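You operate a simulated robot arm through the tools that you are given. There is no shell and no other tool.

The job below is to be done with a simulated robot arm. You get a single attempt, and the scene is never put back.

JOB
Make room on the right end of the blue trolley for the pink pad. At the end: the black square mirror from the right end of the blue trolley is on the top of the blue trolley; the yellow round brush is on the red carton (marked "BRAKE SHOES"); the blue key stands on top of the grey steel puck; the pink pad stands where the black square mirror stood; whatever was shut is shut again. Leave all else as you found it, and nothing knocked over. Set down upright: square mirror.

It is judged by the outcome, as a careful person would: the job done as asked, and still so three seconds after it is handed in. It fails if anything else is knocked over, pushed out of place, dropped, spilled or broken.

ROBOT AND FRAMES
A 7-joint arm with a two-finger parallel gripper, fixed in place. Base frame: the origin is at the foot of the arm, x ahead of it, y to its left, z up; the work surface is at about z = 0.78. Units: m, degrees, N and s.
With the tool pointing down near the work surface it reaches from about 0.1 to 0.66 m from the base axis. Its first joint turns from -66.0 to 66.0 degrees. Payload 1.57 kg.
The TCP is the grasp point between the finger pads, 0.03 m short of the fingertips. In the tool frame z runs along the fingers and y along their closing line. The gripper opens to 0.08 m. The fingers are 0.017 m wide and 0.012 m thick; the gripper's body (0.04 by 0.082 m) begins 0.08 m behind the TCP.
Orientation is told as [roll, pitch, yaw] about the base's x, y, z axes, in that order, counted from this pose: with the fingers straight down and closing along the base's y, the tool's x points along the base's -x, its y along +y and its z along -z.

CONTROLS
- The arm moves only by the tool jog_arm. Its argument "series" is a list of rows, each an object of numbers (a shift or turn left out is 0, a gripper value left out holds the last): "x", "y", "z": the shift along the base's x, y, z in mm; "wx", "wy", "wz": the turn, a rotation vector about the base's x, y, z in degrees; "fingers": the opening, from 0 (shut) to 1 (fully open). In form: [{"x": .., "y": .., "z": .., "wx": .., "wy": .., "wz": .., "fingers": ..}, ...]. A call has 1 to 20 rows; each row shifts and turns the commanded pose from where the row before left it. A row lasts 0.2 s, in which the tool goes at most 0.05 m and 8.6 degrees; a call with a longer step from one row to the next is refused whole, and so is a gripper value outside its range. Where a pose cannot be reached the arm comes as near as it can. A force on the tool above 40 N (or 10 N above the force at the start of the call, whichever is more), or a blocked arm, ends the call early, and 0.2 s more pass. Each finger travels about 0.072 m/s and halts on what it meets, pressing with about 36 N; the grip force reading is that of the motor and also rises with nothing between the fingers. The clock runs only during rows and for 0.2 s after the last one: add rows that do not move to give the fingers time. The reply holds the time, the measured pose of the TCP, the force on the tool along the base axes, the opening and the grip force, in the units named above and with some noise, with the torque about the TCP (base axes, N m) and any sound that the robot's microphone picked up.
- Cameras (640 x 400 px; columns grow to the right, rows downward): "scene" is fixed at [0.0713, 0.4482, 1.4076]; the picture's right is [-0.56, -0.83, 0.00], its down [-0.67, 0.45, -0.60] and it looks along [0.49, -0.33, -0.80] (base axes); focal length 214 px, centre (320, 200). "wrist" rides on the gripper at [0.072, -0.007, -0.122] in the tool frame; the picture's right is [0.09, 1.00, 0.00], its down [-0.84, 0.08, -0.54] and it looks along [-0.54, 0.05, 0.84] (tool axes); focal length 238 px, centre (320, 200).
- camera(camera): a new picture of that camera. The clock stands still meanwhile.
- probe_pixels(camera, pixels): for up to 12 pixels [column, row] of the newest picture of that camera ("zoom" is the newest enlarged one), the place [x, y, z] in the base frame of the surface seen there, good to about 0.002 m, but the place of the scene camera against the robot may be out by one fixed shift of up to 0.025 m in any direction. The clock stands still meanwhile.
- close_up(camera, box): a new picture of the part [left, top, right, bottom] of that camera's present view, enlarged. The clock stands still meanwhile.
- finish_job(): hands the job in; it is judged then, once.

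Leave the gripper open and the arm clear of the work at the hand-in unless told otherwise.

The tools are called after "Call:" as a command line: name --argument value ..., lists and objects as JSON in quotes. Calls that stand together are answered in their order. jog_arm: Moves the arm, as the interface text tells. Its arguments: {"type":"object","properties":{"series":{"type":"array","items":{"type":"object","properties":{"x":{"type":"number"},"y":{"type":"number"},"z":{"type":"number"},"wx":{"type":"number"},"wy":{"type":"number"},"wz":{"type":"number"},"fingers":{"type":"number"}}}}},"required":["series"]} The other tools are called the same way: camera (camera) takes a picture; probe_pixels (camera, pixels) gives the place of the surface under pixels of a picture; close_up (camera, box) takes an enlarged picture of a part of a camera's view; finish_job () hands the job in.

At the start:

```text
time_s: 0.0
position: [0.3697, -0.2321, 1.1407]
ee_rot: [0.0, 0.0, 0.0]
wrist_force: [0.6, -0.5, 0.1]
ft_torque: [-0.01, 0.01, -0.02]
grip_width: 0.0799
grasp_force: 0.0
```

scene: 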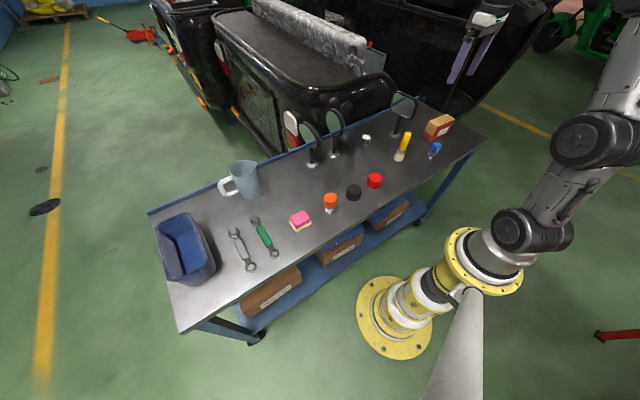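
wrist: 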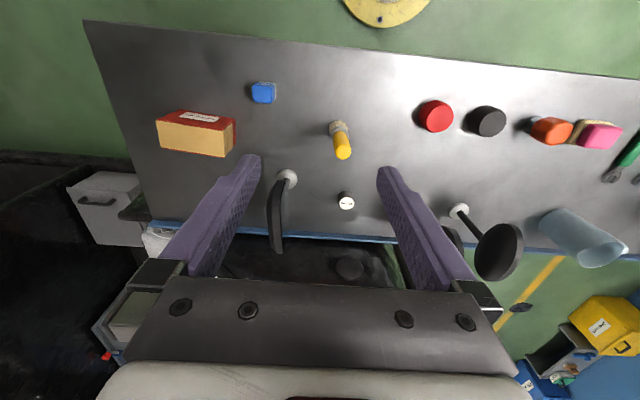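

I start by looking closely at the trolley top with the scene camera and with the wrist camera.

Call:
close_up --camera "scene" --box '[270, 80, 490, 220]'

Call:
close_up --camera "scene" --box '[140, 140, 360, 280]'

Call:
close_up --camera "wrist" --box '[80, 40, 400, 260]'

Call:
close_up --camera "wrist" --box '[380, 60, 640, 300]'

```text
2.86 times, centred on (380, 150) of scene
```

zoom: 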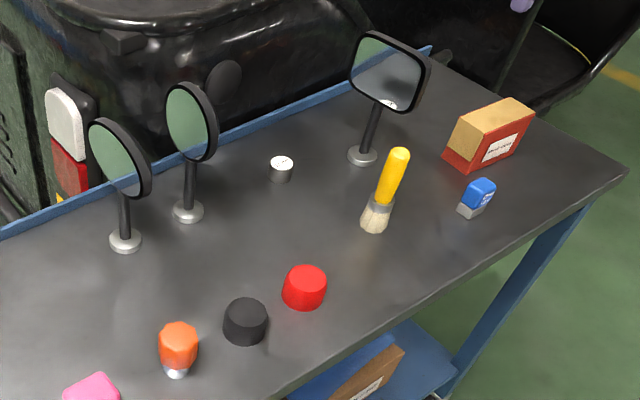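

```text
2.86 times, centred on (250, 210) of scene
```

zoom: 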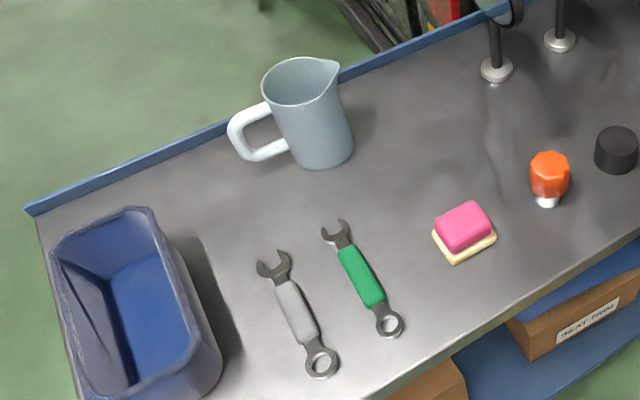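

```text
1.82 times, centred on (240, 150) of wrist
```

zoom: 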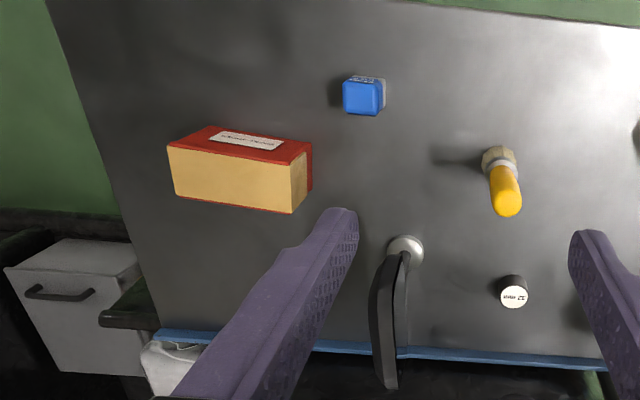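

```text
1.67 times, centred on (510, 180) of wrist
```

zoom: 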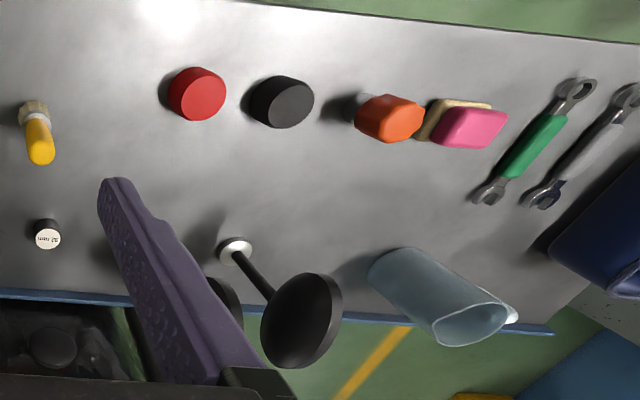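

The carton's label, the blue item and the small grey disc need checking. I zoom in further on each.

Call:
close_up --camera "wrist" --box '[150, 70, 290, 160]'

Call:
close_up --camera "wrist" --box '[300, 110, 380, 220]'

Call:
close_up --camera "scene" --box '[380, 90, 480, 170]'

Call:
close_up --camera "scene" --box '[230, 180, 430, 330]'

```text
4.44 times, centred on (220, 115) of wrist
```

zoom: 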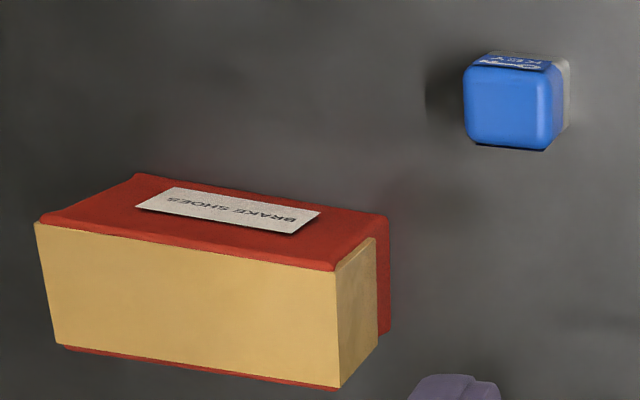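

```text
3.64 times, centred on (340, 165) of wrist
```

zoom: 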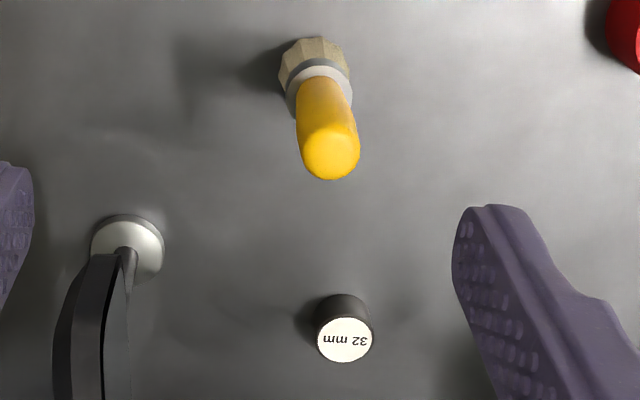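

```text
5.00 times, centred on (430, 130) of scene
```

zoom: 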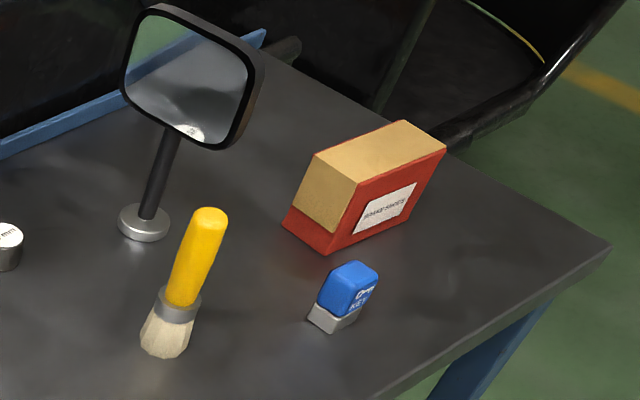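

```text
2.67 times, centred on (330, 255) of scene
```

zoom: 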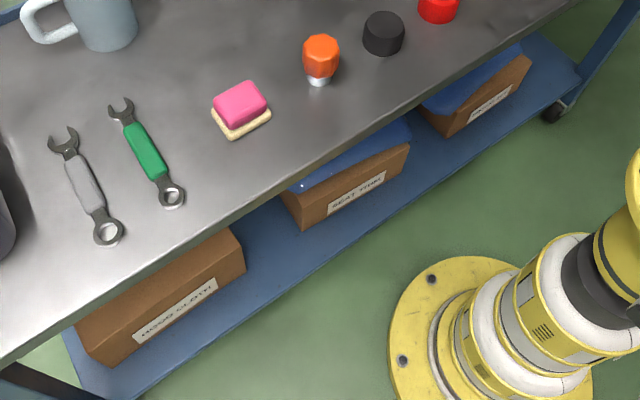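

The red carton reads "BRAKE SHOES", the blue block reads "KEY", and the small disc reads "32 mm". I probe points on these with the wrist camera, which carries no fixed shift, and matching points with the scene camera.

Call:
probe_pixels --camera "wrist" --pixels '[[346, 203], [346, 195], [343, 152], [339, 127], [287, 178], [277, 215], [278, 245], [270, 190], [263, 93], [265, 84], [195, 138], [300, 100]]'

Call:
probe_pixels --camera "wrist" --pixels '[[160, 121], [159, 147], [222, 155], [234, 122], [180, 111], [232, 140], [598, 134], [578, 130], [435, 115], [487, 120], [552, 130], [500, 250]]'

Call:
probe_pixels --camera "scene" --pixels '[[367, 136], [406, 135], [400, 155], [435, 147], [434, 154], [440, 120], [450, 126], [404, 104], [396, 135], [301, 219], [301, 229], [390, 200]]'

```text
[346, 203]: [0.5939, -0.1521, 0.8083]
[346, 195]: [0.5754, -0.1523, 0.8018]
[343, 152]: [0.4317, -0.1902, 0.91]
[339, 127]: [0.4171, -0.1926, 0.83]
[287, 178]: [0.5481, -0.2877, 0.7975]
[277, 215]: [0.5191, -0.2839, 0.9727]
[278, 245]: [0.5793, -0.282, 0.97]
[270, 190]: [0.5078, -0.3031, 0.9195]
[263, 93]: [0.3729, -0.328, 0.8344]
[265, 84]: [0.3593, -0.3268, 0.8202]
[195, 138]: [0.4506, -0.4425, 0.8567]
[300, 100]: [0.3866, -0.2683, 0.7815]
```

```text
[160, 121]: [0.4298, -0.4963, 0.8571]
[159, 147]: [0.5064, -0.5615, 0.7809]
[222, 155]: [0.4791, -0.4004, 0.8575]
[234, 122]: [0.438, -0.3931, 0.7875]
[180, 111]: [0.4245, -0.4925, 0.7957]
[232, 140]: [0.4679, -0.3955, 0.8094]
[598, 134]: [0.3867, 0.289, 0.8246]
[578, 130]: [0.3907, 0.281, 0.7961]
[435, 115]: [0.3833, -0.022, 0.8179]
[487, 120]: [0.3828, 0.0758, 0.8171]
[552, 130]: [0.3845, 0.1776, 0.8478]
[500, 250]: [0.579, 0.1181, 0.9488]
```

```text
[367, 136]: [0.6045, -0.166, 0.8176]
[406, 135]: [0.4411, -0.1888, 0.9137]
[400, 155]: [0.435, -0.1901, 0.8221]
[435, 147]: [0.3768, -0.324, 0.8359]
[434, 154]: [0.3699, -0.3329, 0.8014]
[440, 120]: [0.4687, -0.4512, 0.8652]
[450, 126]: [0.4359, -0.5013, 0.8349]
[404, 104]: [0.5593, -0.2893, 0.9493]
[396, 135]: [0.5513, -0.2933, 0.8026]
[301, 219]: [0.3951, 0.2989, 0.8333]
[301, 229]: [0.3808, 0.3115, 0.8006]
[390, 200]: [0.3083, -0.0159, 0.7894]
```

The mirror base centre is near (0.553, -0.288) and the carton top is at z≈0.857. Next I probe the round mirrors, the jug and the free area, so I can choose a spot for the square mirror. I also zoom in on the square mirror's head.

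Call:
close_up --camera "scene" --box '[275, 85, 435, 185]'

Call:
probe_pixels --camera "scene" --pixels '[[313, 164], [334, 154], [303, 125], [322, 142], [335, 108], [346, 125], [392, 95], [417, 100], [415, 118], [245, 178], [300, 185], [340, 175]]'

Call:
close_up --camera "wrist" --box '[240, 150, 400, 260]'

```text
4.00 times, centred on (355, 135) of scene
```

zoom: 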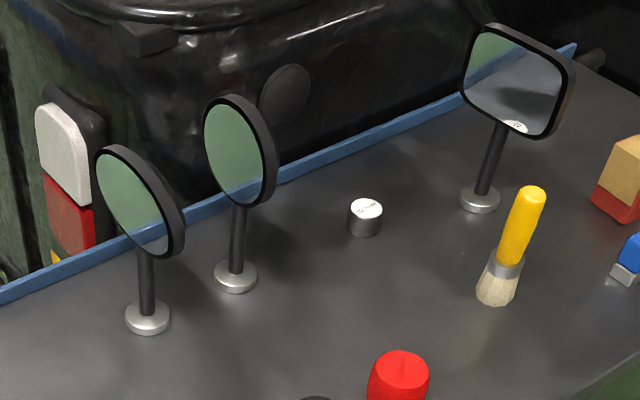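

```text
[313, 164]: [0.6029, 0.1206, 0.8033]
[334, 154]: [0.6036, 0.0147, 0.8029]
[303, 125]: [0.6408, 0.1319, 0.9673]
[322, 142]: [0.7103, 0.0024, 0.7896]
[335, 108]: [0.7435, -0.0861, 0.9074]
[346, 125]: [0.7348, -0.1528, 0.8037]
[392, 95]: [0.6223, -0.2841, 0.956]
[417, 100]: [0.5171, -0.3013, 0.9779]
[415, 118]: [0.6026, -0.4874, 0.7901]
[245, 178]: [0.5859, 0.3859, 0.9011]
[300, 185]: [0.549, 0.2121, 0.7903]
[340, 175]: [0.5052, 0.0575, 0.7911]
```

```text
3.64 times, centred on (320, 205) of wrist
```

zoom: 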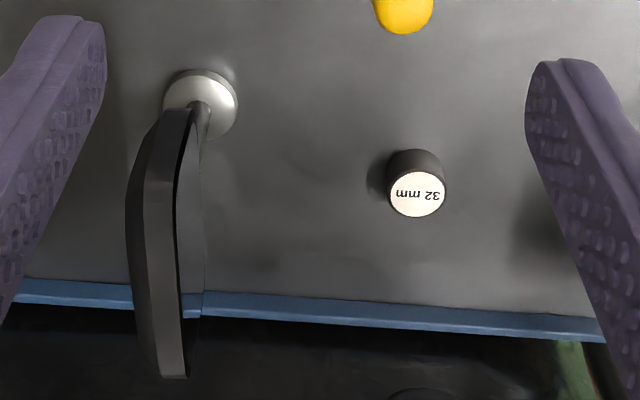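

For the square mirror I choose a free spot near (0.48, -0.055), between the puck, the red cap and the right round mirror. I move the hand above the square mirror, about 13 cm clear of it, for a closer look.

Call:
jog_arm --series '[{"x": 28, "y": -10, "z": 0, "fingers": 1}, {"x": 28, "y": -10, "z": 0}, {"x": 28, "y": -10, "z": 0}, {"x": 28, "y": -12, "z": 0}, {"x": 28, "y": -11, "z": 0}, {}]'

Call:
camera --camera "wrist"

Call:
close_up --camera "wrist" --box '[240, 90, 400, 250]'

```text
time_s: 1.4
position: [0.497, -0.2776, 1.1391]
ee_rot: [0.0, -0.1, -0.1]
wrist_force: [-0.6, 0.7, 0.7]
ft_torque: [-0.02, 0.03, -0.01]
grip_width: 0.0799
grasp_force: 0.1
out of reach, approached as far as the arm can: row 5
```

```text
taken
```

wrist: 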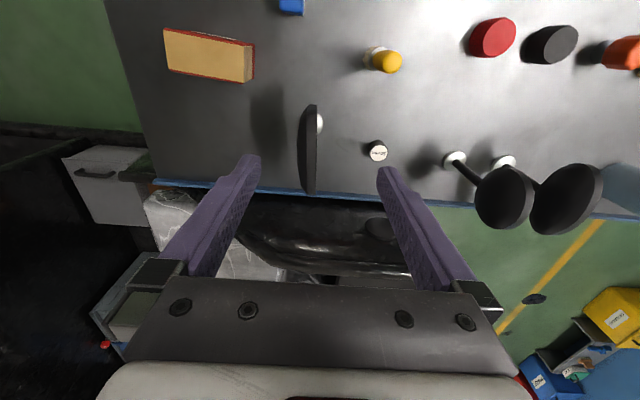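

```text
2.50 times, centred on (320, 170) of wrist
```

zoom: 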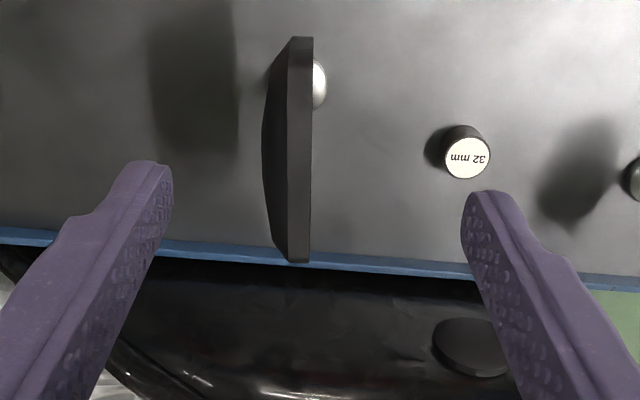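

The arm hit its reach limit at this height, but lower down it reaches further. I probe the mirror head's top edge: its near end at (310,106), its far end at (310,193), and both side faces.

Call:
probe_pixels --camera "wrist" --pixels '[[310, 108], [309, 120], [309, 135], [309, 150], [309, 170], [309, 190], [303, 150], [305, 115], [304, 180], [319, 125], [378, 153], [303, 130]]'

Call:
probe_pixels --camera "zoom" --pixels '[[318, 85], [322, 70], [324, 95], [292, 60], [310, 60], [290, 240], [308, 240], [290, 150], [309, 150], [280, 150], [270, 150], [467, 158]]'

```text
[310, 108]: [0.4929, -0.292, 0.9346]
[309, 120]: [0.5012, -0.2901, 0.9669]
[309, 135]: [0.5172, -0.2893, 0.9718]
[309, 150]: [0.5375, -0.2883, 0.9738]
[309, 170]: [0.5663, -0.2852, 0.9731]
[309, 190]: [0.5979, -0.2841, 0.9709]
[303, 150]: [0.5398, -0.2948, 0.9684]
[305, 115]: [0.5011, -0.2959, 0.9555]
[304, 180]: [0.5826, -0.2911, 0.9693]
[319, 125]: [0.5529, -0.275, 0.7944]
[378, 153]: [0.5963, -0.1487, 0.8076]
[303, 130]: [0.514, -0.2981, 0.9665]
```

```text
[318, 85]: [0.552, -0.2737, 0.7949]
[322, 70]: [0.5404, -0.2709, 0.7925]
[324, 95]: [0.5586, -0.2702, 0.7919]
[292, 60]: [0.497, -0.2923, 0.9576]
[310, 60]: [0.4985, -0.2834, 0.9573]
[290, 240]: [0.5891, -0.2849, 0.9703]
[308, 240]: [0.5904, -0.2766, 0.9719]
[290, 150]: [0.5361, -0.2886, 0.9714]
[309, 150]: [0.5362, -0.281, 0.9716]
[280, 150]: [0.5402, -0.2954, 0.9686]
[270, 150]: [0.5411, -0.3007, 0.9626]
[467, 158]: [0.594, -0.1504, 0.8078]
```

The head spans x≈0.493–0.608, its top is at z≈0.973, and it is yawed by about 4°. I probe its front face from the scene camera to find its tilt and lower edge.

Call:
close_up --camera "scene" --box '[375, 80, 435, 145]'

```text
6.15 times, centred on (405, 112) of scene
```

zoom: 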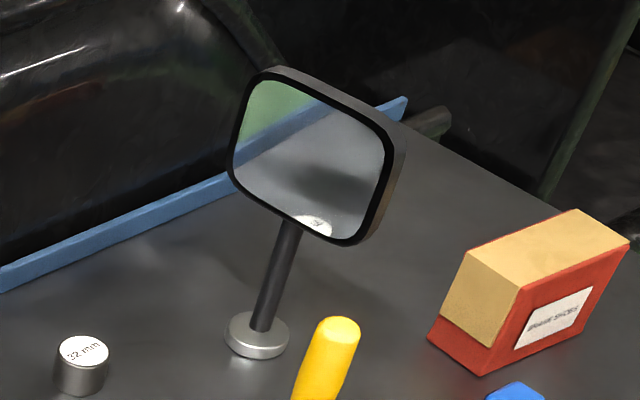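

I probe the mirror face, the stem and the base in this enlarged picture.

Call:
probe_pixels --camera "zoom" --pixels '[[325, 110], [315, 140], [305, 170], [295, 198], [295, 213], [290, 240], [275, 280], [262, 320], [257, 340], [84, 348], [250, 120], [375, 170]]'

Call:
probe_pixels --camera "zoom" --pixels '[[230, 330], [288, 337], [240, 348], [275, 352], [245, 313], [520, 235], [570, 245], [290, 72], [385, 125], [84, 340], [62, 345], [105, 350]]'

```text
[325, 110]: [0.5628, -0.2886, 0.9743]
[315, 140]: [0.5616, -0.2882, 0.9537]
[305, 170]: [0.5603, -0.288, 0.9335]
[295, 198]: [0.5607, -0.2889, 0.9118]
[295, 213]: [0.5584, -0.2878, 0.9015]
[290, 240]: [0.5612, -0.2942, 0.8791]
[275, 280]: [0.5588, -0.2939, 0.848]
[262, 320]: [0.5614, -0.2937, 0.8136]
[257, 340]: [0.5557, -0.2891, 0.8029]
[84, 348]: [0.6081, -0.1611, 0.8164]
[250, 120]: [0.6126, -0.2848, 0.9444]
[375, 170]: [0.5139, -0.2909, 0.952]
```

```text
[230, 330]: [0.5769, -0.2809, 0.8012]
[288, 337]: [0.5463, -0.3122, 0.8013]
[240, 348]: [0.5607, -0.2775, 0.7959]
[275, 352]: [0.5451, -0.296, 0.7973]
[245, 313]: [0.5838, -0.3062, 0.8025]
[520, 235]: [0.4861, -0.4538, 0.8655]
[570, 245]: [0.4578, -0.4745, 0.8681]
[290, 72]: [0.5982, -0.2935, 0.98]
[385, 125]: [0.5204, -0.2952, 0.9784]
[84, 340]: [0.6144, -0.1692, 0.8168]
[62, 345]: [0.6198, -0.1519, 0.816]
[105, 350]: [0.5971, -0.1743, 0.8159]
```

The mirror plate stands vertical, and its centre is at about (0.549, -0.288). I will back off in x, descend in front of the mirror with the fingers open on either side of its plane and turned +4°, then slide in along +x.

Call:
jog_arm --series '[{"x": -40, "wz": 2}, {"x": -40, "wz": 2}, {"z": -40}, {"z": -40}, {"z": -40}, {"z": -40}, {}]'

```text
time_s: 3.0
position: [0.4148, -0.28, 0.9762]
ee_rot: [-0.1, 0.0, 4.0]
wrist_force: [0.3, 0.0, -0.7]
ft_torque: [0.0, -0.02, 0.01]
grip_width: 0.0803
grasp_force: 0.2
```

I am at (0.415, -0.280, 0.976). I shift to the mirror plane, lower to z≈0.95 and move in partway, then look before going further.

Call:
jog_arm --series '[{"y": -8, "z": -28}, {"x": 30}, {"x": 20}, {}]'

Call:
camera --camera "wrist"

Call:
camera --camera "scene"

```text
time_s: 4.0
position: [0.4659, -0.286, 0.9487]
ee_rot: [0.0, 0.0, 4.0]
wrist_force: [0.6, -0.2, -0.3]
ft_torque: [0.02, -0.01, 0.01]
grip_width: 0.08
grasp_force: 0.1
```

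```text
taken
```

wrist: 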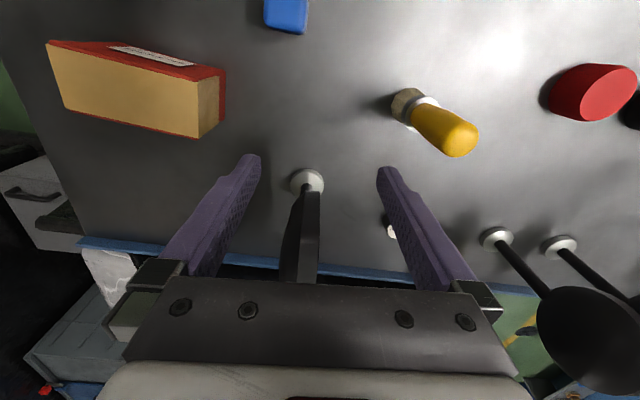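

```text
taken
```

scene: 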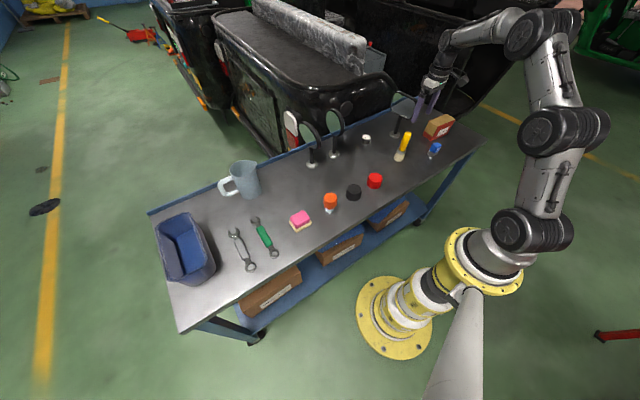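

The plate sits midway between the fingers. I slide on by 75 mm in x, still open.

Call:
jog_arm --series '[{"x": 25, "y": -1}, {"x": 25, "y": -1}, {"x": 25}, {}]'

Call:
camera --camera "wrist"

Call:
close_up --camera "scene" --box '[365, 60, 475, 160]'

```text
time_s: 5.0
position: [0.5426, -0.2901, 0.9482]
ee_rot: [0.0, 0.0, 4.1]
wrist_force: [-0.2, 0.1, 0.3]
ft_torque: [0.0, -0.03, 0.01]
grip_width: 0.08
grasp_force: 0.2
```

```text
taken
```

wrist: 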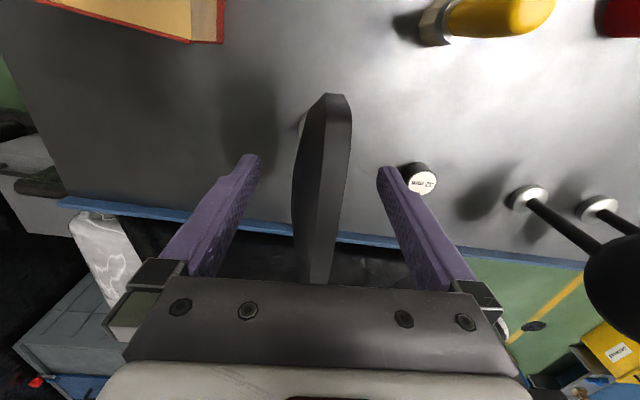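

```text
4.00 times, centred on (420, 110) of scene
```

zoom: 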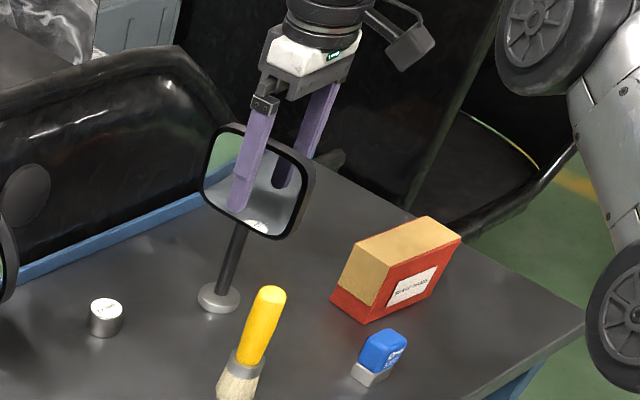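

Both fingers straddle the mirror plate near its middle. I close the gripper slowly and wait.

Call:
jog_arm --series '[{"y": 1, "fingers": 0.5}, {"fingers": 0.4}, {"fingers": 0.3}, {"fingers": 0.2}, {"fingers": 0.1}, {"fingers": 0}, {}, {}]'

Call:
close_up --camera "scene" --box '[365, 60, 475, 160]'

Call:
camera --camera "wrist"

```text
time_s: 6.8
position: [0.542, -0.2889, 0.9485]
ee_rot: [0.0, 0.0, 4.0]
wrist_force: [-0.8, 0.5, -0.1]
ft_torque: [-0.12, -0.01, 0.02]
grip_width: 0.0276
grasp_force: 35.4
```

```text
4.00 times, centred on (420, 110) of scene
```

zoom: 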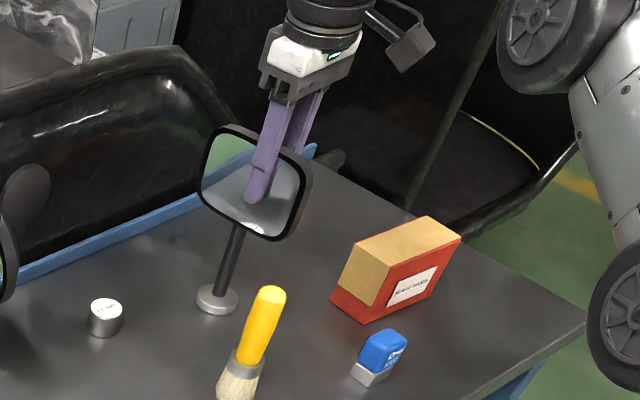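

```text
taken
```

wrist: 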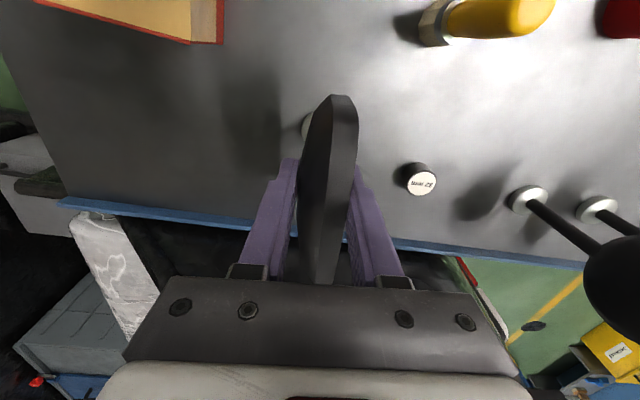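

It is gripped at 27.6 mm width with a firm force. I lift straight up about 40 mm and check how it hangs.

Call:
jog_arm --series '[{"z": 5}, {"z": 10}, {"z": 12}, {"z": 13}, {}]'

Call:
close_up --camera "scene" --box '[365, 60, 475, 160]'

Call:
camera --camera "wrist"

```text
time_s: 8.0
position: [0.5401, -0.2877, 0.988]
ee_rot: [0.0, -0.1, 4.0]
wrist_force: [0.5, -0.4, -2.6]
ft_torque: [0.0, 0.04, -0.01]
grip_width: 0.0275
grasp_force: 35.8
```

```text
4.00 times, centred on (420, 110) of scene
```

zoom: 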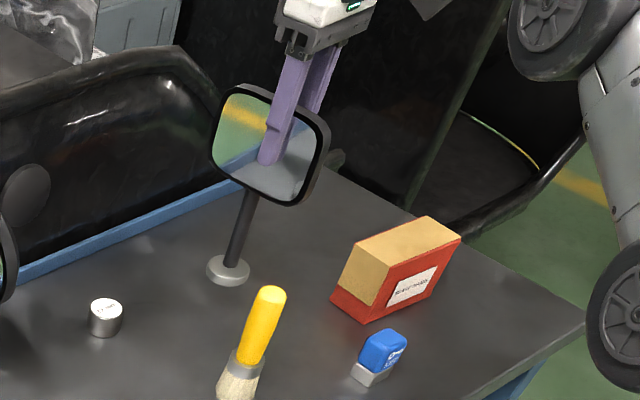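

```text
taken
```

wrist: 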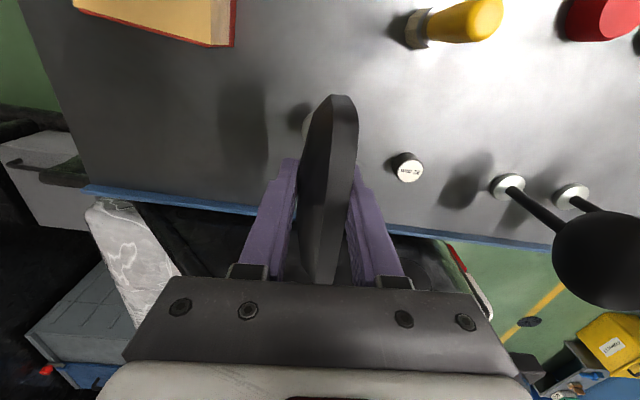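

It is lifted and weighs about 0.25 kg. I probe the stem at (247,205), (240,230) and (234,258) to see whether it hangs vertical.

Call:
probe_pixels --camera "zoom" --pixels '[[248, 200], [244, 215], [240, 230], [236, 245], [233, 258], [209, 268], [247, 272], [222, 283], [250, 110], [245, 165], [310, 130], [300, 190]]'

```text
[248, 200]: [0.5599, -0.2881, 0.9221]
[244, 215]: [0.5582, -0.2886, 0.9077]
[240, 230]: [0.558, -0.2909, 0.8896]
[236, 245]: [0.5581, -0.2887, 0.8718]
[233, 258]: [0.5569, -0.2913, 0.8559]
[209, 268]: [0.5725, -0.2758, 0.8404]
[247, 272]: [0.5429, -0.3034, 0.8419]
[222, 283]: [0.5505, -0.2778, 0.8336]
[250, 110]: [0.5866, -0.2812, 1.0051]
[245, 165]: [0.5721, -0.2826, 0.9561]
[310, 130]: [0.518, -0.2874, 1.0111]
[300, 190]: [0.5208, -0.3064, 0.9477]
```

The stem is within about 2.5° of vertical. I raise it while drawing in slightly, then carry it across in +y, with its base well above everything.

Call:
jog_arm --series '[{"x": -15, "z": 20}, {"x": -15, "z": 20}, {"x": -15, "z": 20}, {"x": -15, "z": 20}, {"y": 20}, {"y": 25}, {"y": 25}, {"y": 25}, {"y": 25}, {"y": 25}, {"y": 25}, {"y": 25}, {"y": 25}, {"y": 13}, {}]'

Call:
camera --camera "wrist"

Call:
camera --camera "scene"

```text
time_s: 11.2
position: [0.4803, -0.0555, 1.0683]
ee_rot: [-0.1, 0.0, 4.0]
wrist_force: [0.4, -0.4, -2.3]
ft_torque: [-0.03, 0.01, 0.02]
grip_width: 0.0277
grasp_force: 36.2
```

```text
taken
```

wrist: 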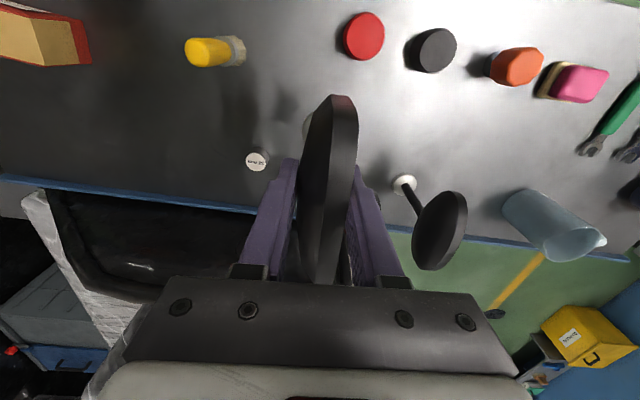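

```text
taken
```

scene: 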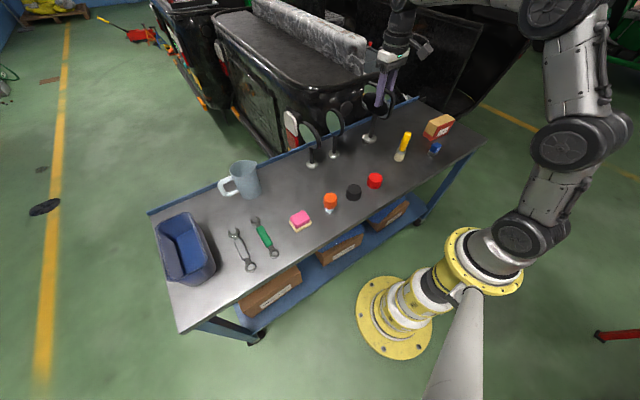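

I check the distance to the round mirrors before lowering.

Call:
probe_pixels --camera "wrist" --pixels '[[402, 186], [378, 202], [440, 235], [455, 195], [423, 250], [309, 125], [363, 30], [257, 160], [436, 45]]'

Call:
close_up --camera "scene" --box '[285, 60, 445, 200]'

```text
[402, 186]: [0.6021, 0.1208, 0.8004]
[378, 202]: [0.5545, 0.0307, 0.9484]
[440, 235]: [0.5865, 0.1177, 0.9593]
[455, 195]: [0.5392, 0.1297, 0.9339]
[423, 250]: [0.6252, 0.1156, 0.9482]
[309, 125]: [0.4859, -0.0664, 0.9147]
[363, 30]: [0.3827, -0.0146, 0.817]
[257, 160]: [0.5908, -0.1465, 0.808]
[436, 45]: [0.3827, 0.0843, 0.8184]
```

```text
2.86 times, centred on (365, 130) of scene
```

zoom: 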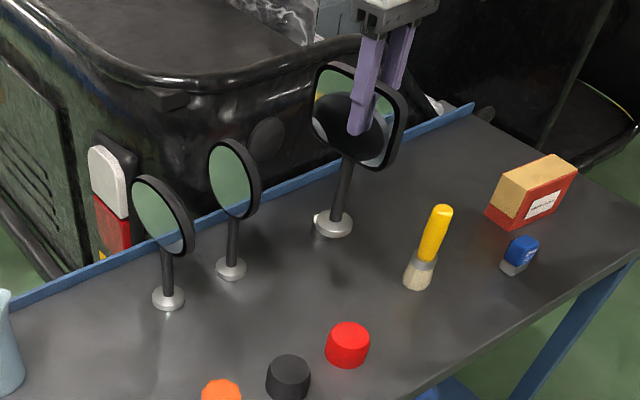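

There is room: the nearest round-mirror head edge is at (0.555, 0.031). I lower 110 mm, then finish in small steps.

Call:
jog_arm --series '[{"z": -25}, {"z": -25}, {"z": -25}, {"z": -20}, {"z": -15}, {}]'

Call:
jog_arm --series '[{"z": -3}, {"z": -2}, {"z": -2}, {"z": -1}, {}]'

Call:
close_up --camera "scene" --box '[310, 80, 430, 180]'

```text
time_s: 12.6
position: [0.4818, -0.0561, 0.9597]
ee_rot: [0.2, -0.1, 4.0]
wrist_force: [-0.2, -0.2, -2.5]
ft_torque: [-0.03, 0.02, -0.03]
grip_width: 0.0274
grasp_force: 36.2
```

```text
time_s: 13.8
position: [0.4801, -0.0564, 0.9509]
ee_rot: [0.0, -0.1, 4.0]
wrist_force: [-0.1, -0.5, -3.5]
ft_torque: [0.02, 0.06, -0.02]
grip_width: 0.0274
grasp_force: 35.8
```

```text
4.00 times, centred on (370, 130) of scene
```

zoom: 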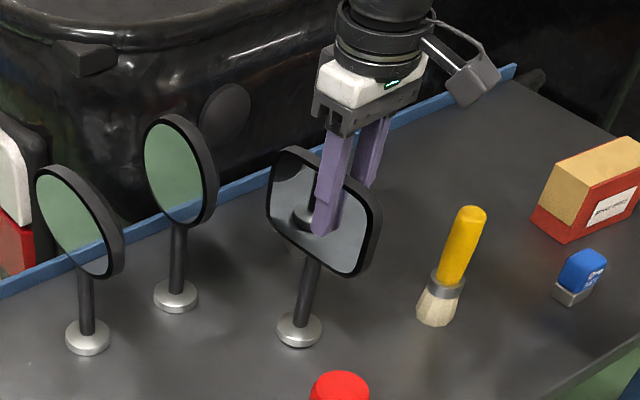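

There is no contact yet at z=0.951. I take 1 mm steps and watch the vertical force.

Call:
jog_arm --series '[{"z": -1}, {"z": -1}, {}]'

Call:
jog_arm --series '[{"z": -1}, {}]'

```text
time_s: 14.6
position: [0.4792, -0.0557, 0.948]
ee_rot: [-0.1, 0.0, 4.0]
wrist_force: [-0.3, 0.0, -2.4]
ft_torque: [-0.03, 0.02, 0.02]
grip_width: 0.0273
grasp_force: 36.5
```

```text
time_s: 15.2
position: [0.4796, -0.0567, 0.9475]
ee_rot: [0.0, -0.1, 4.0]
wrist_force: [-3.2, 0.8, 6.1]
ft_torque: [0.06, 0.43, -0.03]
grip_width: 0.0276
grasp_force: 36.0
```

The force jumped to +6 N, so the base is touching the top. I open the fingers gradually and then look.

Call:
jog_arm --series '[{"fingers": 0.4}, {"fingers": 0.5}, {"fingers": 0.7}, {"fingers": 0.9}, {"fingers": 1.0}, {}, {}]'

Call:
close_up --camera "scene" --box '[310, 80, 430, 180]'

Call:
camera --camera "wrist"

```text
time_s: 16.8
position: [0.4791, -0.0563, 0.948]
ee_rot: [0.0, -0.1, 4.0]
wrist_force: [0.8, 0.0, 0.6]
ft_torque: [0.03, 0.01, 0.02]
grip_width: 0.0798
grasp_force: 0.0
```

```text
4.00 times, centred on (370, 130) of scene
```

zoom: 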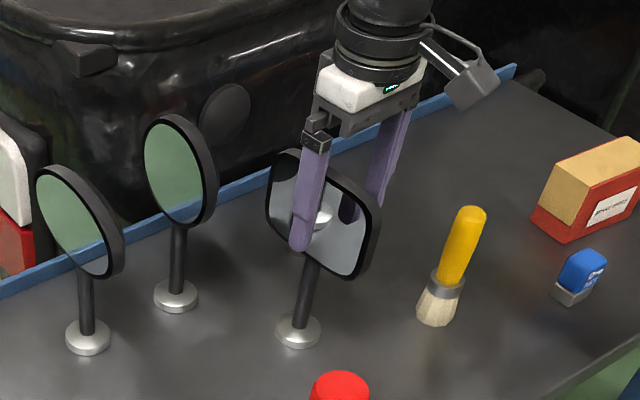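

```text
taken
```

wrist: 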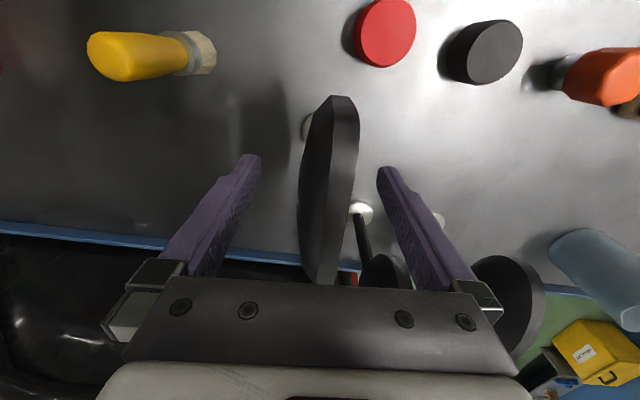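

The mirror stands free and upright between the open fingers. I rise straight up and then go toward the brush for a look.

Call:
jog_arm --series '[{"z": 30}, {"z": 30}, {"z": 30}, {"z": 30}, {"x": -25, "y": -25, "wz": -4}, {"x": -25, "y": -30}, {"x": -25, "y": -30}, {"x": -25, "y": -30}, {"y": -18}, {}]'

Call:
camera --camera "wrist"

Call:
camera --camera "scene"

```text
time_s: 19.0
position: [0.3801, -0.1898, 1.0696]
ee_rot: [-0.1, 0.0, 0.0]
wrist_force: [-0.3, -0.1, 0.1]
ft_torque: [-0.01, -0.01, -0.01]
grip_width: 0.0799
grasp_force: 0.0
```

```text
taken
```

wrist: 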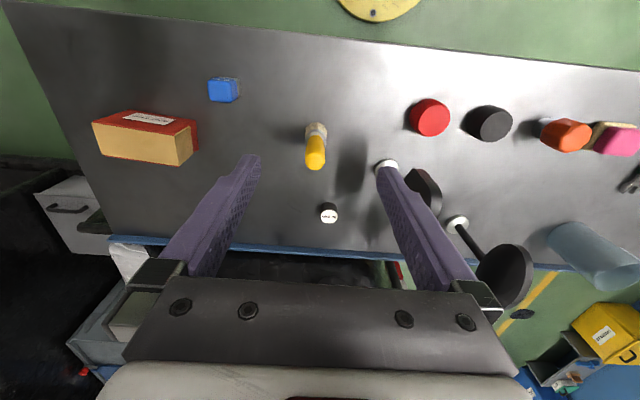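

```text
taken
```

scene: 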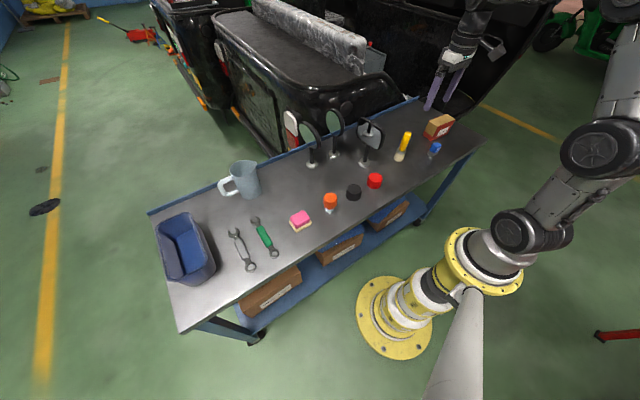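

I zoom into the brush at about (316,145) and then probe it, along with the carton.

Call:
close_up --camera "wrist" --box '[270, 100, 360, 190]'

Call:
probe_pixels --camera "wrist" --pixels '[[316, 167], [316, 155], [316, 145], [316, 138], [316, 128], [309, 140], [308, 150], [324, 150], [128, 146], [93, 125], [182, 150], [190, 135]]'

Call:
close_up --camera "scene" --box '[380, 100, 470, 170]'

```text
4.44 times, centred on (315, 145) of wrist
```

zoom: 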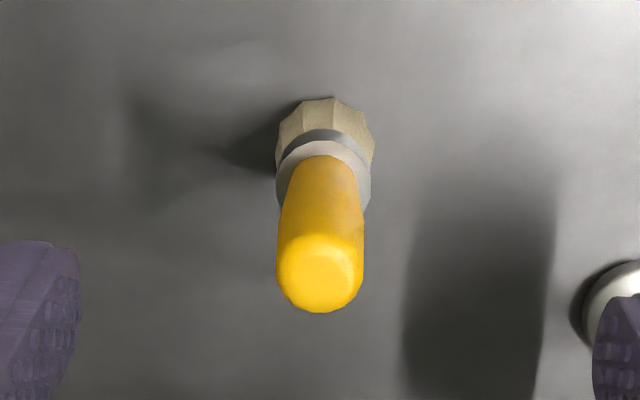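

```text
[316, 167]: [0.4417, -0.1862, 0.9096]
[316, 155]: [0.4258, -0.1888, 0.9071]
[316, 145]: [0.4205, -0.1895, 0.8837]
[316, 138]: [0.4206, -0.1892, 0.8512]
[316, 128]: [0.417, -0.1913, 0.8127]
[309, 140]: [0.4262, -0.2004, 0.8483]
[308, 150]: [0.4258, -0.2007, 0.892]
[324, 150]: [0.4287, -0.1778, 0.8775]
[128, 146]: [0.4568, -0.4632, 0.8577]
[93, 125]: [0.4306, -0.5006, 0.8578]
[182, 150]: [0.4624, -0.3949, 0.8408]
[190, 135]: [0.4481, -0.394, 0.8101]
```

```text
5.71 times, centred on (425, 135) of scene
```

zoom: 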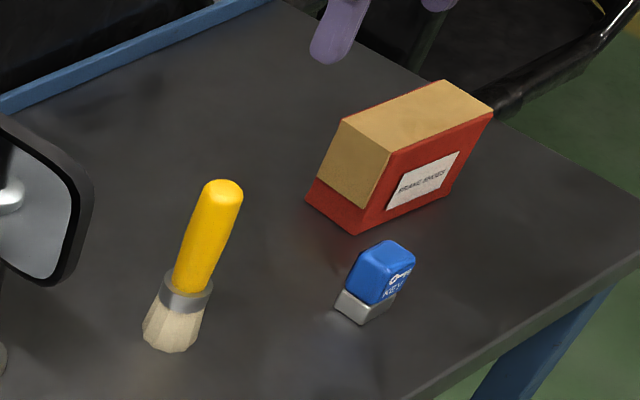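

The brush stands vertical, with its handle axis at about (0.432, -0.189), radius about 12 mm and top at z≈0.911. I lower over it with open fingers.

Call:
jog_arm --series '[{"x": 25}, {"x": 27}, {"z": -40}, {"z": -40}, {}]'

Call:
camera --camera "wrist"

```text
time_s: 20.2
position: [0.4337, -0.19, 0.9868]
ee_rot: [0.0, 0.0, -0.1]
wrist_force: [-0.1, 0.8, 0.9]
ft_torque: [-0.02, 0.01, 0.0]
grip_width: 0.0801
grasp_force: 0.1
```

```text
taken
```

wrist: 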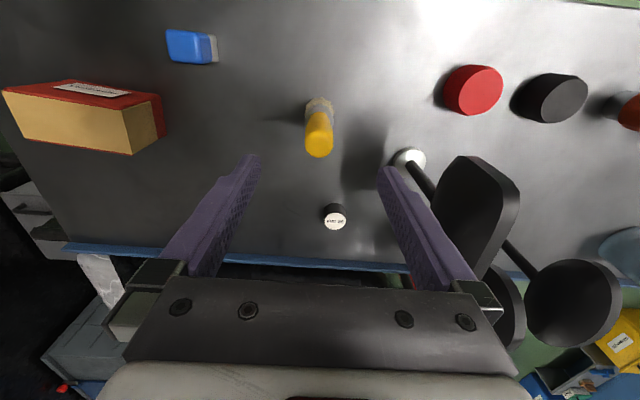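

The brush is centred between the fingers. I probe the brush top, the carton's top corners and the key from this view.

Call:
probe_pixels --camera "wrist" --pixels '[[318, 145], [318, 153], [308, 143], [329, 143], [6, 92], [22, 132], [128, 152], [123, 113], [70, 115], [187, 45], [210, 45], [335, 222]]'

Call:
close_up --camera "wrist" --box '[0, 20, 220, 170]'

```text
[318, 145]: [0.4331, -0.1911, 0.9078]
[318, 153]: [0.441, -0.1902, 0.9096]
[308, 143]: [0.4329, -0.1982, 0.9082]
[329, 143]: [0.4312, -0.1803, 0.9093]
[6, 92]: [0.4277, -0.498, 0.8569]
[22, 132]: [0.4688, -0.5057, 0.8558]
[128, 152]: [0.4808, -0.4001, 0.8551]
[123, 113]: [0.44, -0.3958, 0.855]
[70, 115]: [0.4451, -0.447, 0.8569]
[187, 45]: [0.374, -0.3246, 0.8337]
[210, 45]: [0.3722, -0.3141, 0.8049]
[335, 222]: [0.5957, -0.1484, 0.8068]
```

```text
2.67 times, centred on (110, 95) of wrist
```

zoom: 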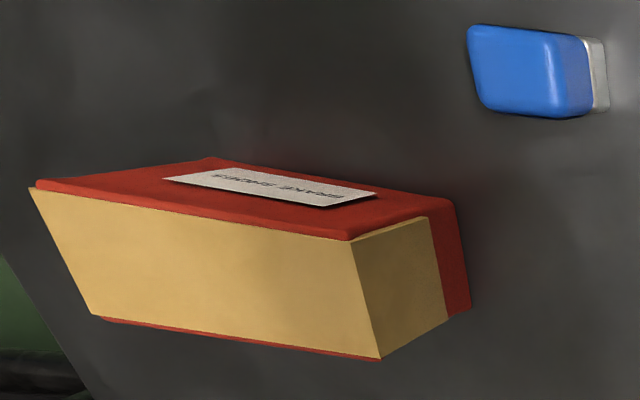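

The carton top is centred at (0.454, -0.450), at z≈0.856. I lower onto the brush handle and close the fingers.

Call:
jog_arm --series '[{"x": -1, "z": -30}, {"z": -30}, {"z": -30}, {"z": -20}, {}]'

Call:
jog_arm --series '[{"fingers": 0.6}, {"fingers": 0.4}, {"fingers": 0.3}, {"fingers": 0.2}, {"fingers": 0.1}, {"fingers": 0}, {}, {}]'

Call:
close_up --camera "scene" --box '[370, 90, 470, 170]'

```text
time_s: 21.4
position: [0.4304, -0.1881, 0.8771]
ee_rot: [0.1, 0.1, 0.0]
wrist_force: [-0.2, 0.3, 0.1]
ft_torque: [0.02, -0.07, -0.01]
grip_width: 0.0799
grasp_force: 0.0
```

```text
time_s: 23.2
position: [0.4311, -0.1888, 0.8779]
ee_rot: [0.0, 0.1, 0.0]
wrist_force: [-0.1, -0.9, 0.5]
ft_torque: [0.01, -0.02, 0.02]
grip_width: 0.0265
grasp_force: 35.8
```

```text
5.00 times, centred on (420, 130) of scene
```

zoom: 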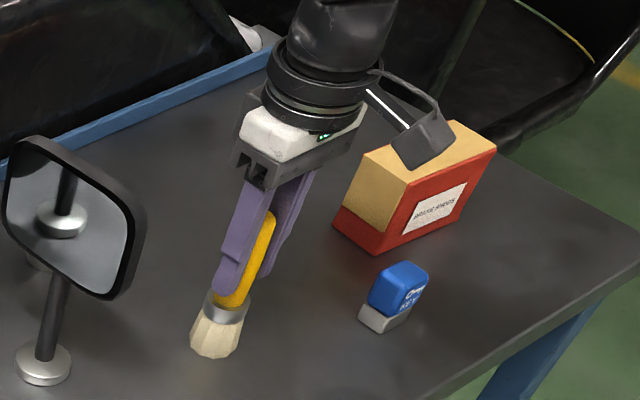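

The handle is gripped at 26.5 mm. I lift 105 mm and carry the brush over the carton.

Call:
jog_arm --series '[{"z": 15}, {"z": 30}, {"z": 30}, {"z": 32}, {"x": 3, "y": -30}, {"x": 3, "y": -30}, {"x": 3, "y": -30}, {"x": 3, "y": -30}, {"x": 3, "y": -30}, {"x": 3, "y": -30}, {"x": 3, "y": -30}, {"x": 2, "y": -30}, {}]'

Call:
camera --camera "wrist"

Call:
close_up --camera "scene" --box '[390, 60, 500, 160]'

```text
time_s: 26.0
position: [0.4555, -0.4281, 0.9841]
ee_rot: [0.0, 0.0, 0.1]
wrist_force: [-0.4, -0.6, -0.8]
ft_torque: [0.0, 0.05, -0.03]
grip_width: 0.0266
grasp_force: 36.4
```

```text
taken
```

wrist: 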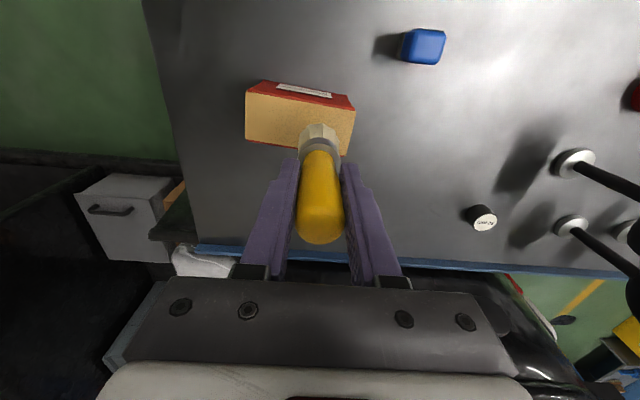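

```text
4.00 times, centred on (445, 110) of scene
```

zoom: 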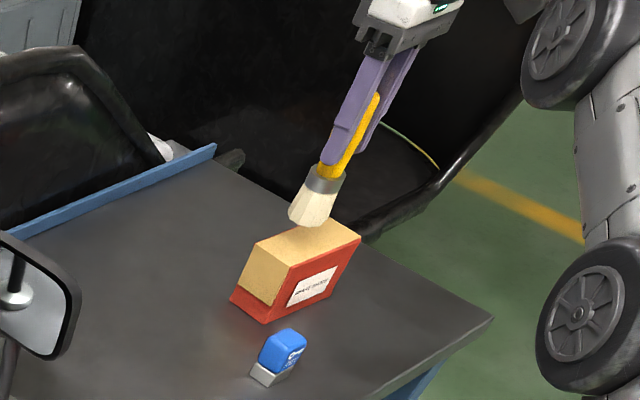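

The brush hangs above the carton. I probe the carton's top corners from here to refine the target before lowering.

Call:
probe_pixels --camera "wrist" --pixels '[[249, 96], [349, 112], [345, 148], [250, 137], [280, 120], [318, 130], [352, 100], [422, 40], [482, 220]]'

Call:
close_up --camera "wrist" --box '[230, 60, 390, 180]'

```text
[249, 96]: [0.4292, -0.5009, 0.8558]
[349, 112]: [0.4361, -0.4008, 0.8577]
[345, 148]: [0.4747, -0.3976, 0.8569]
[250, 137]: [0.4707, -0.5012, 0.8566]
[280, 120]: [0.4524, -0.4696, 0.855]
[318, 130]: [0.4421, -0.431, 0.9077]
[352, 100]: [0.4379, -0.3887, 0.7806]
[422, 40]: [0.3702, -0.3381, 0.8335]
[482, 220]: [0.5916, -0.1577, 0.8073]
```

```text
3.33 times, centred on (310, 120) of wrist
```

zoom: 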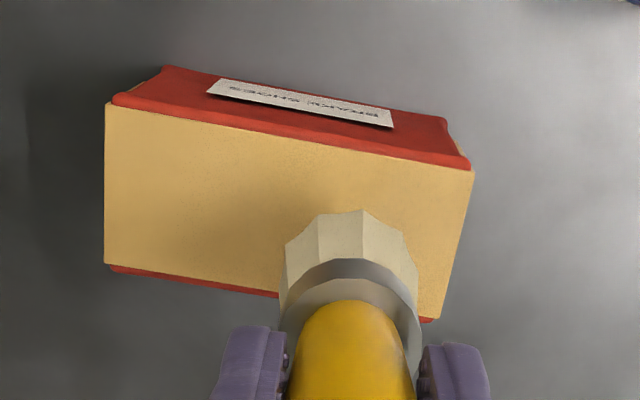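

At y=-0.43 the carton top spans x 0.434–0.477, so the brush at x=0.4555 is centred. I lower it to just above the surface, then take small steps.

Call:
jog_arm --series '[{"y": -3, "z": -10}, {"z": -10}, {"z": -6}, {"z": -2}, {}]'

Call:
jog_arm --series '[{"z": -1}, {"z": -1}, {}]'

Call:
close_up --camera "scene" --box '[390, 60, 500, 160]'

```text
time_s: 27.2
position: [0.4542, -0.431, 0.9554]
ee_rot: [0.1, 0.0, 0.0]
wrist_force: [-1.2, -0.2, -1.1]
ft_torque: [0.0, -0.01, 0.01]
grip_width: 0.0265
grasp_force: 35.8
```

```text
time_s: 28.0
position: [0.4551, -0.4323, 0.9551]
ee_rot: [-0.1, 0.0, -0.1]
wrist_force: [0.3, -0.4, -0.7]
ft_torque: [0.0, 0.01, 0.0]
grip_width: 0.0264
grasp_force: 35.8
```

```text
4.00 times, centred on (445, 110) of scene
```

zoom: 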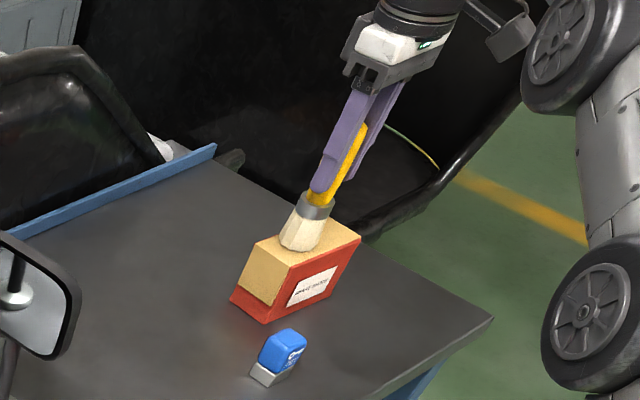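

There is no contact force yet, so I continue in 1 mm steps.

Call:
jog_arm --series '[{"z": -1}, {}]'

Call:
jog_arm --series '[{"z": -1}, {}]'

```text
time_s: 28.6
position: [0.4544, -0.4311, 0.9537]
ee_rot: [-0.1, 0.0, 0.0]
wrist_force: [-0.4, -0.9, -0.9]
ft_torque: [-0.02, -0.02, -0.01]
grip_width: 0.0268
grasp_force: 35.9
```

```text
time_s: 29.2
position: [0.4543, -0.4323, 0.9523]
ee_rot: [0.0, 0.1, 0.0]
wrist_force: [-0.8, -0.7, -0.3]
ft_torque: [-0.04, 0.01, 0.02]
grip_width: 0.0263
grasp_force: 36.3
```

Call:
jog_arm --series '[{"z": -1}, {}]'

```text
time_s: 29.8
position: [0.4534, -0.4322, 0.9518]
ee_rot: [-0.1, 0.0, 0.0]
wrist_force: [-1.5, 0.0, 2.5]
ft_torque: [0.07, 0.07, 0.01]
grip_width: 0.0265
grasp_force: 35.8
```

The force rose to +2.5 N, so the bristles are resting on the carton. I open the fingers and check.

Call:
jog_arm --series '[{"fingers": 0.4}, {"fingers": 0.5}, {"fingers": 0.7}, {"fingers": 0.9}, {"fingers": 1.0}, {}, {}]'

Call:
close_up --camera "scene" --box '[390, 60, 500, 160]'

Call:
camera --camera "wrist"

```text
time_s: 31.4
position: [0.4539, -0.4305, 0.9513]
ee_rot: [0.0, 0.0, 0.0]
wrist_force: [0.4, 0.5, 0.3]
ft_torque: [-0.01, -0.03, -0.03]
grip_width: 0.08
grasp_force: 0.1
```

```text
4.00 times, centred on (445, 110) of scene
```

zoom: 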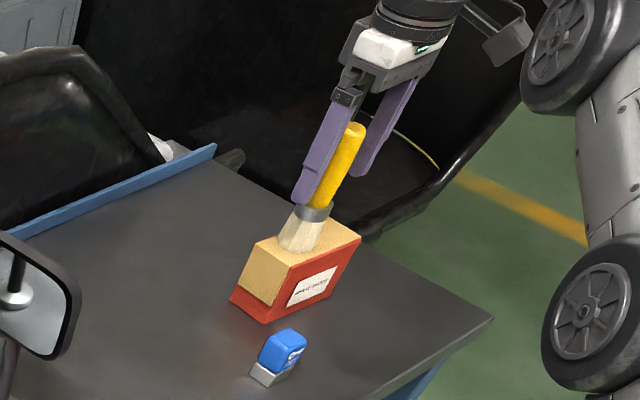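

```text
taken
```

wrist: 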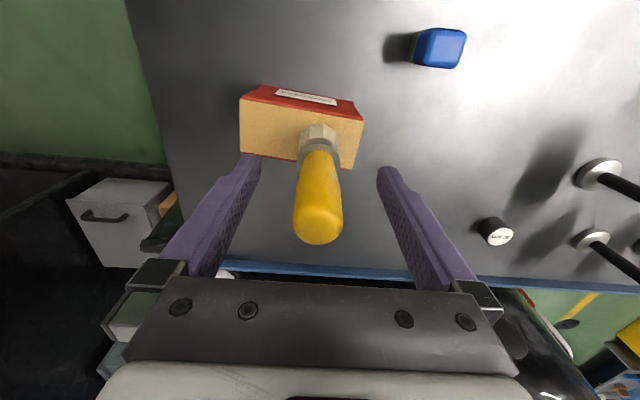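

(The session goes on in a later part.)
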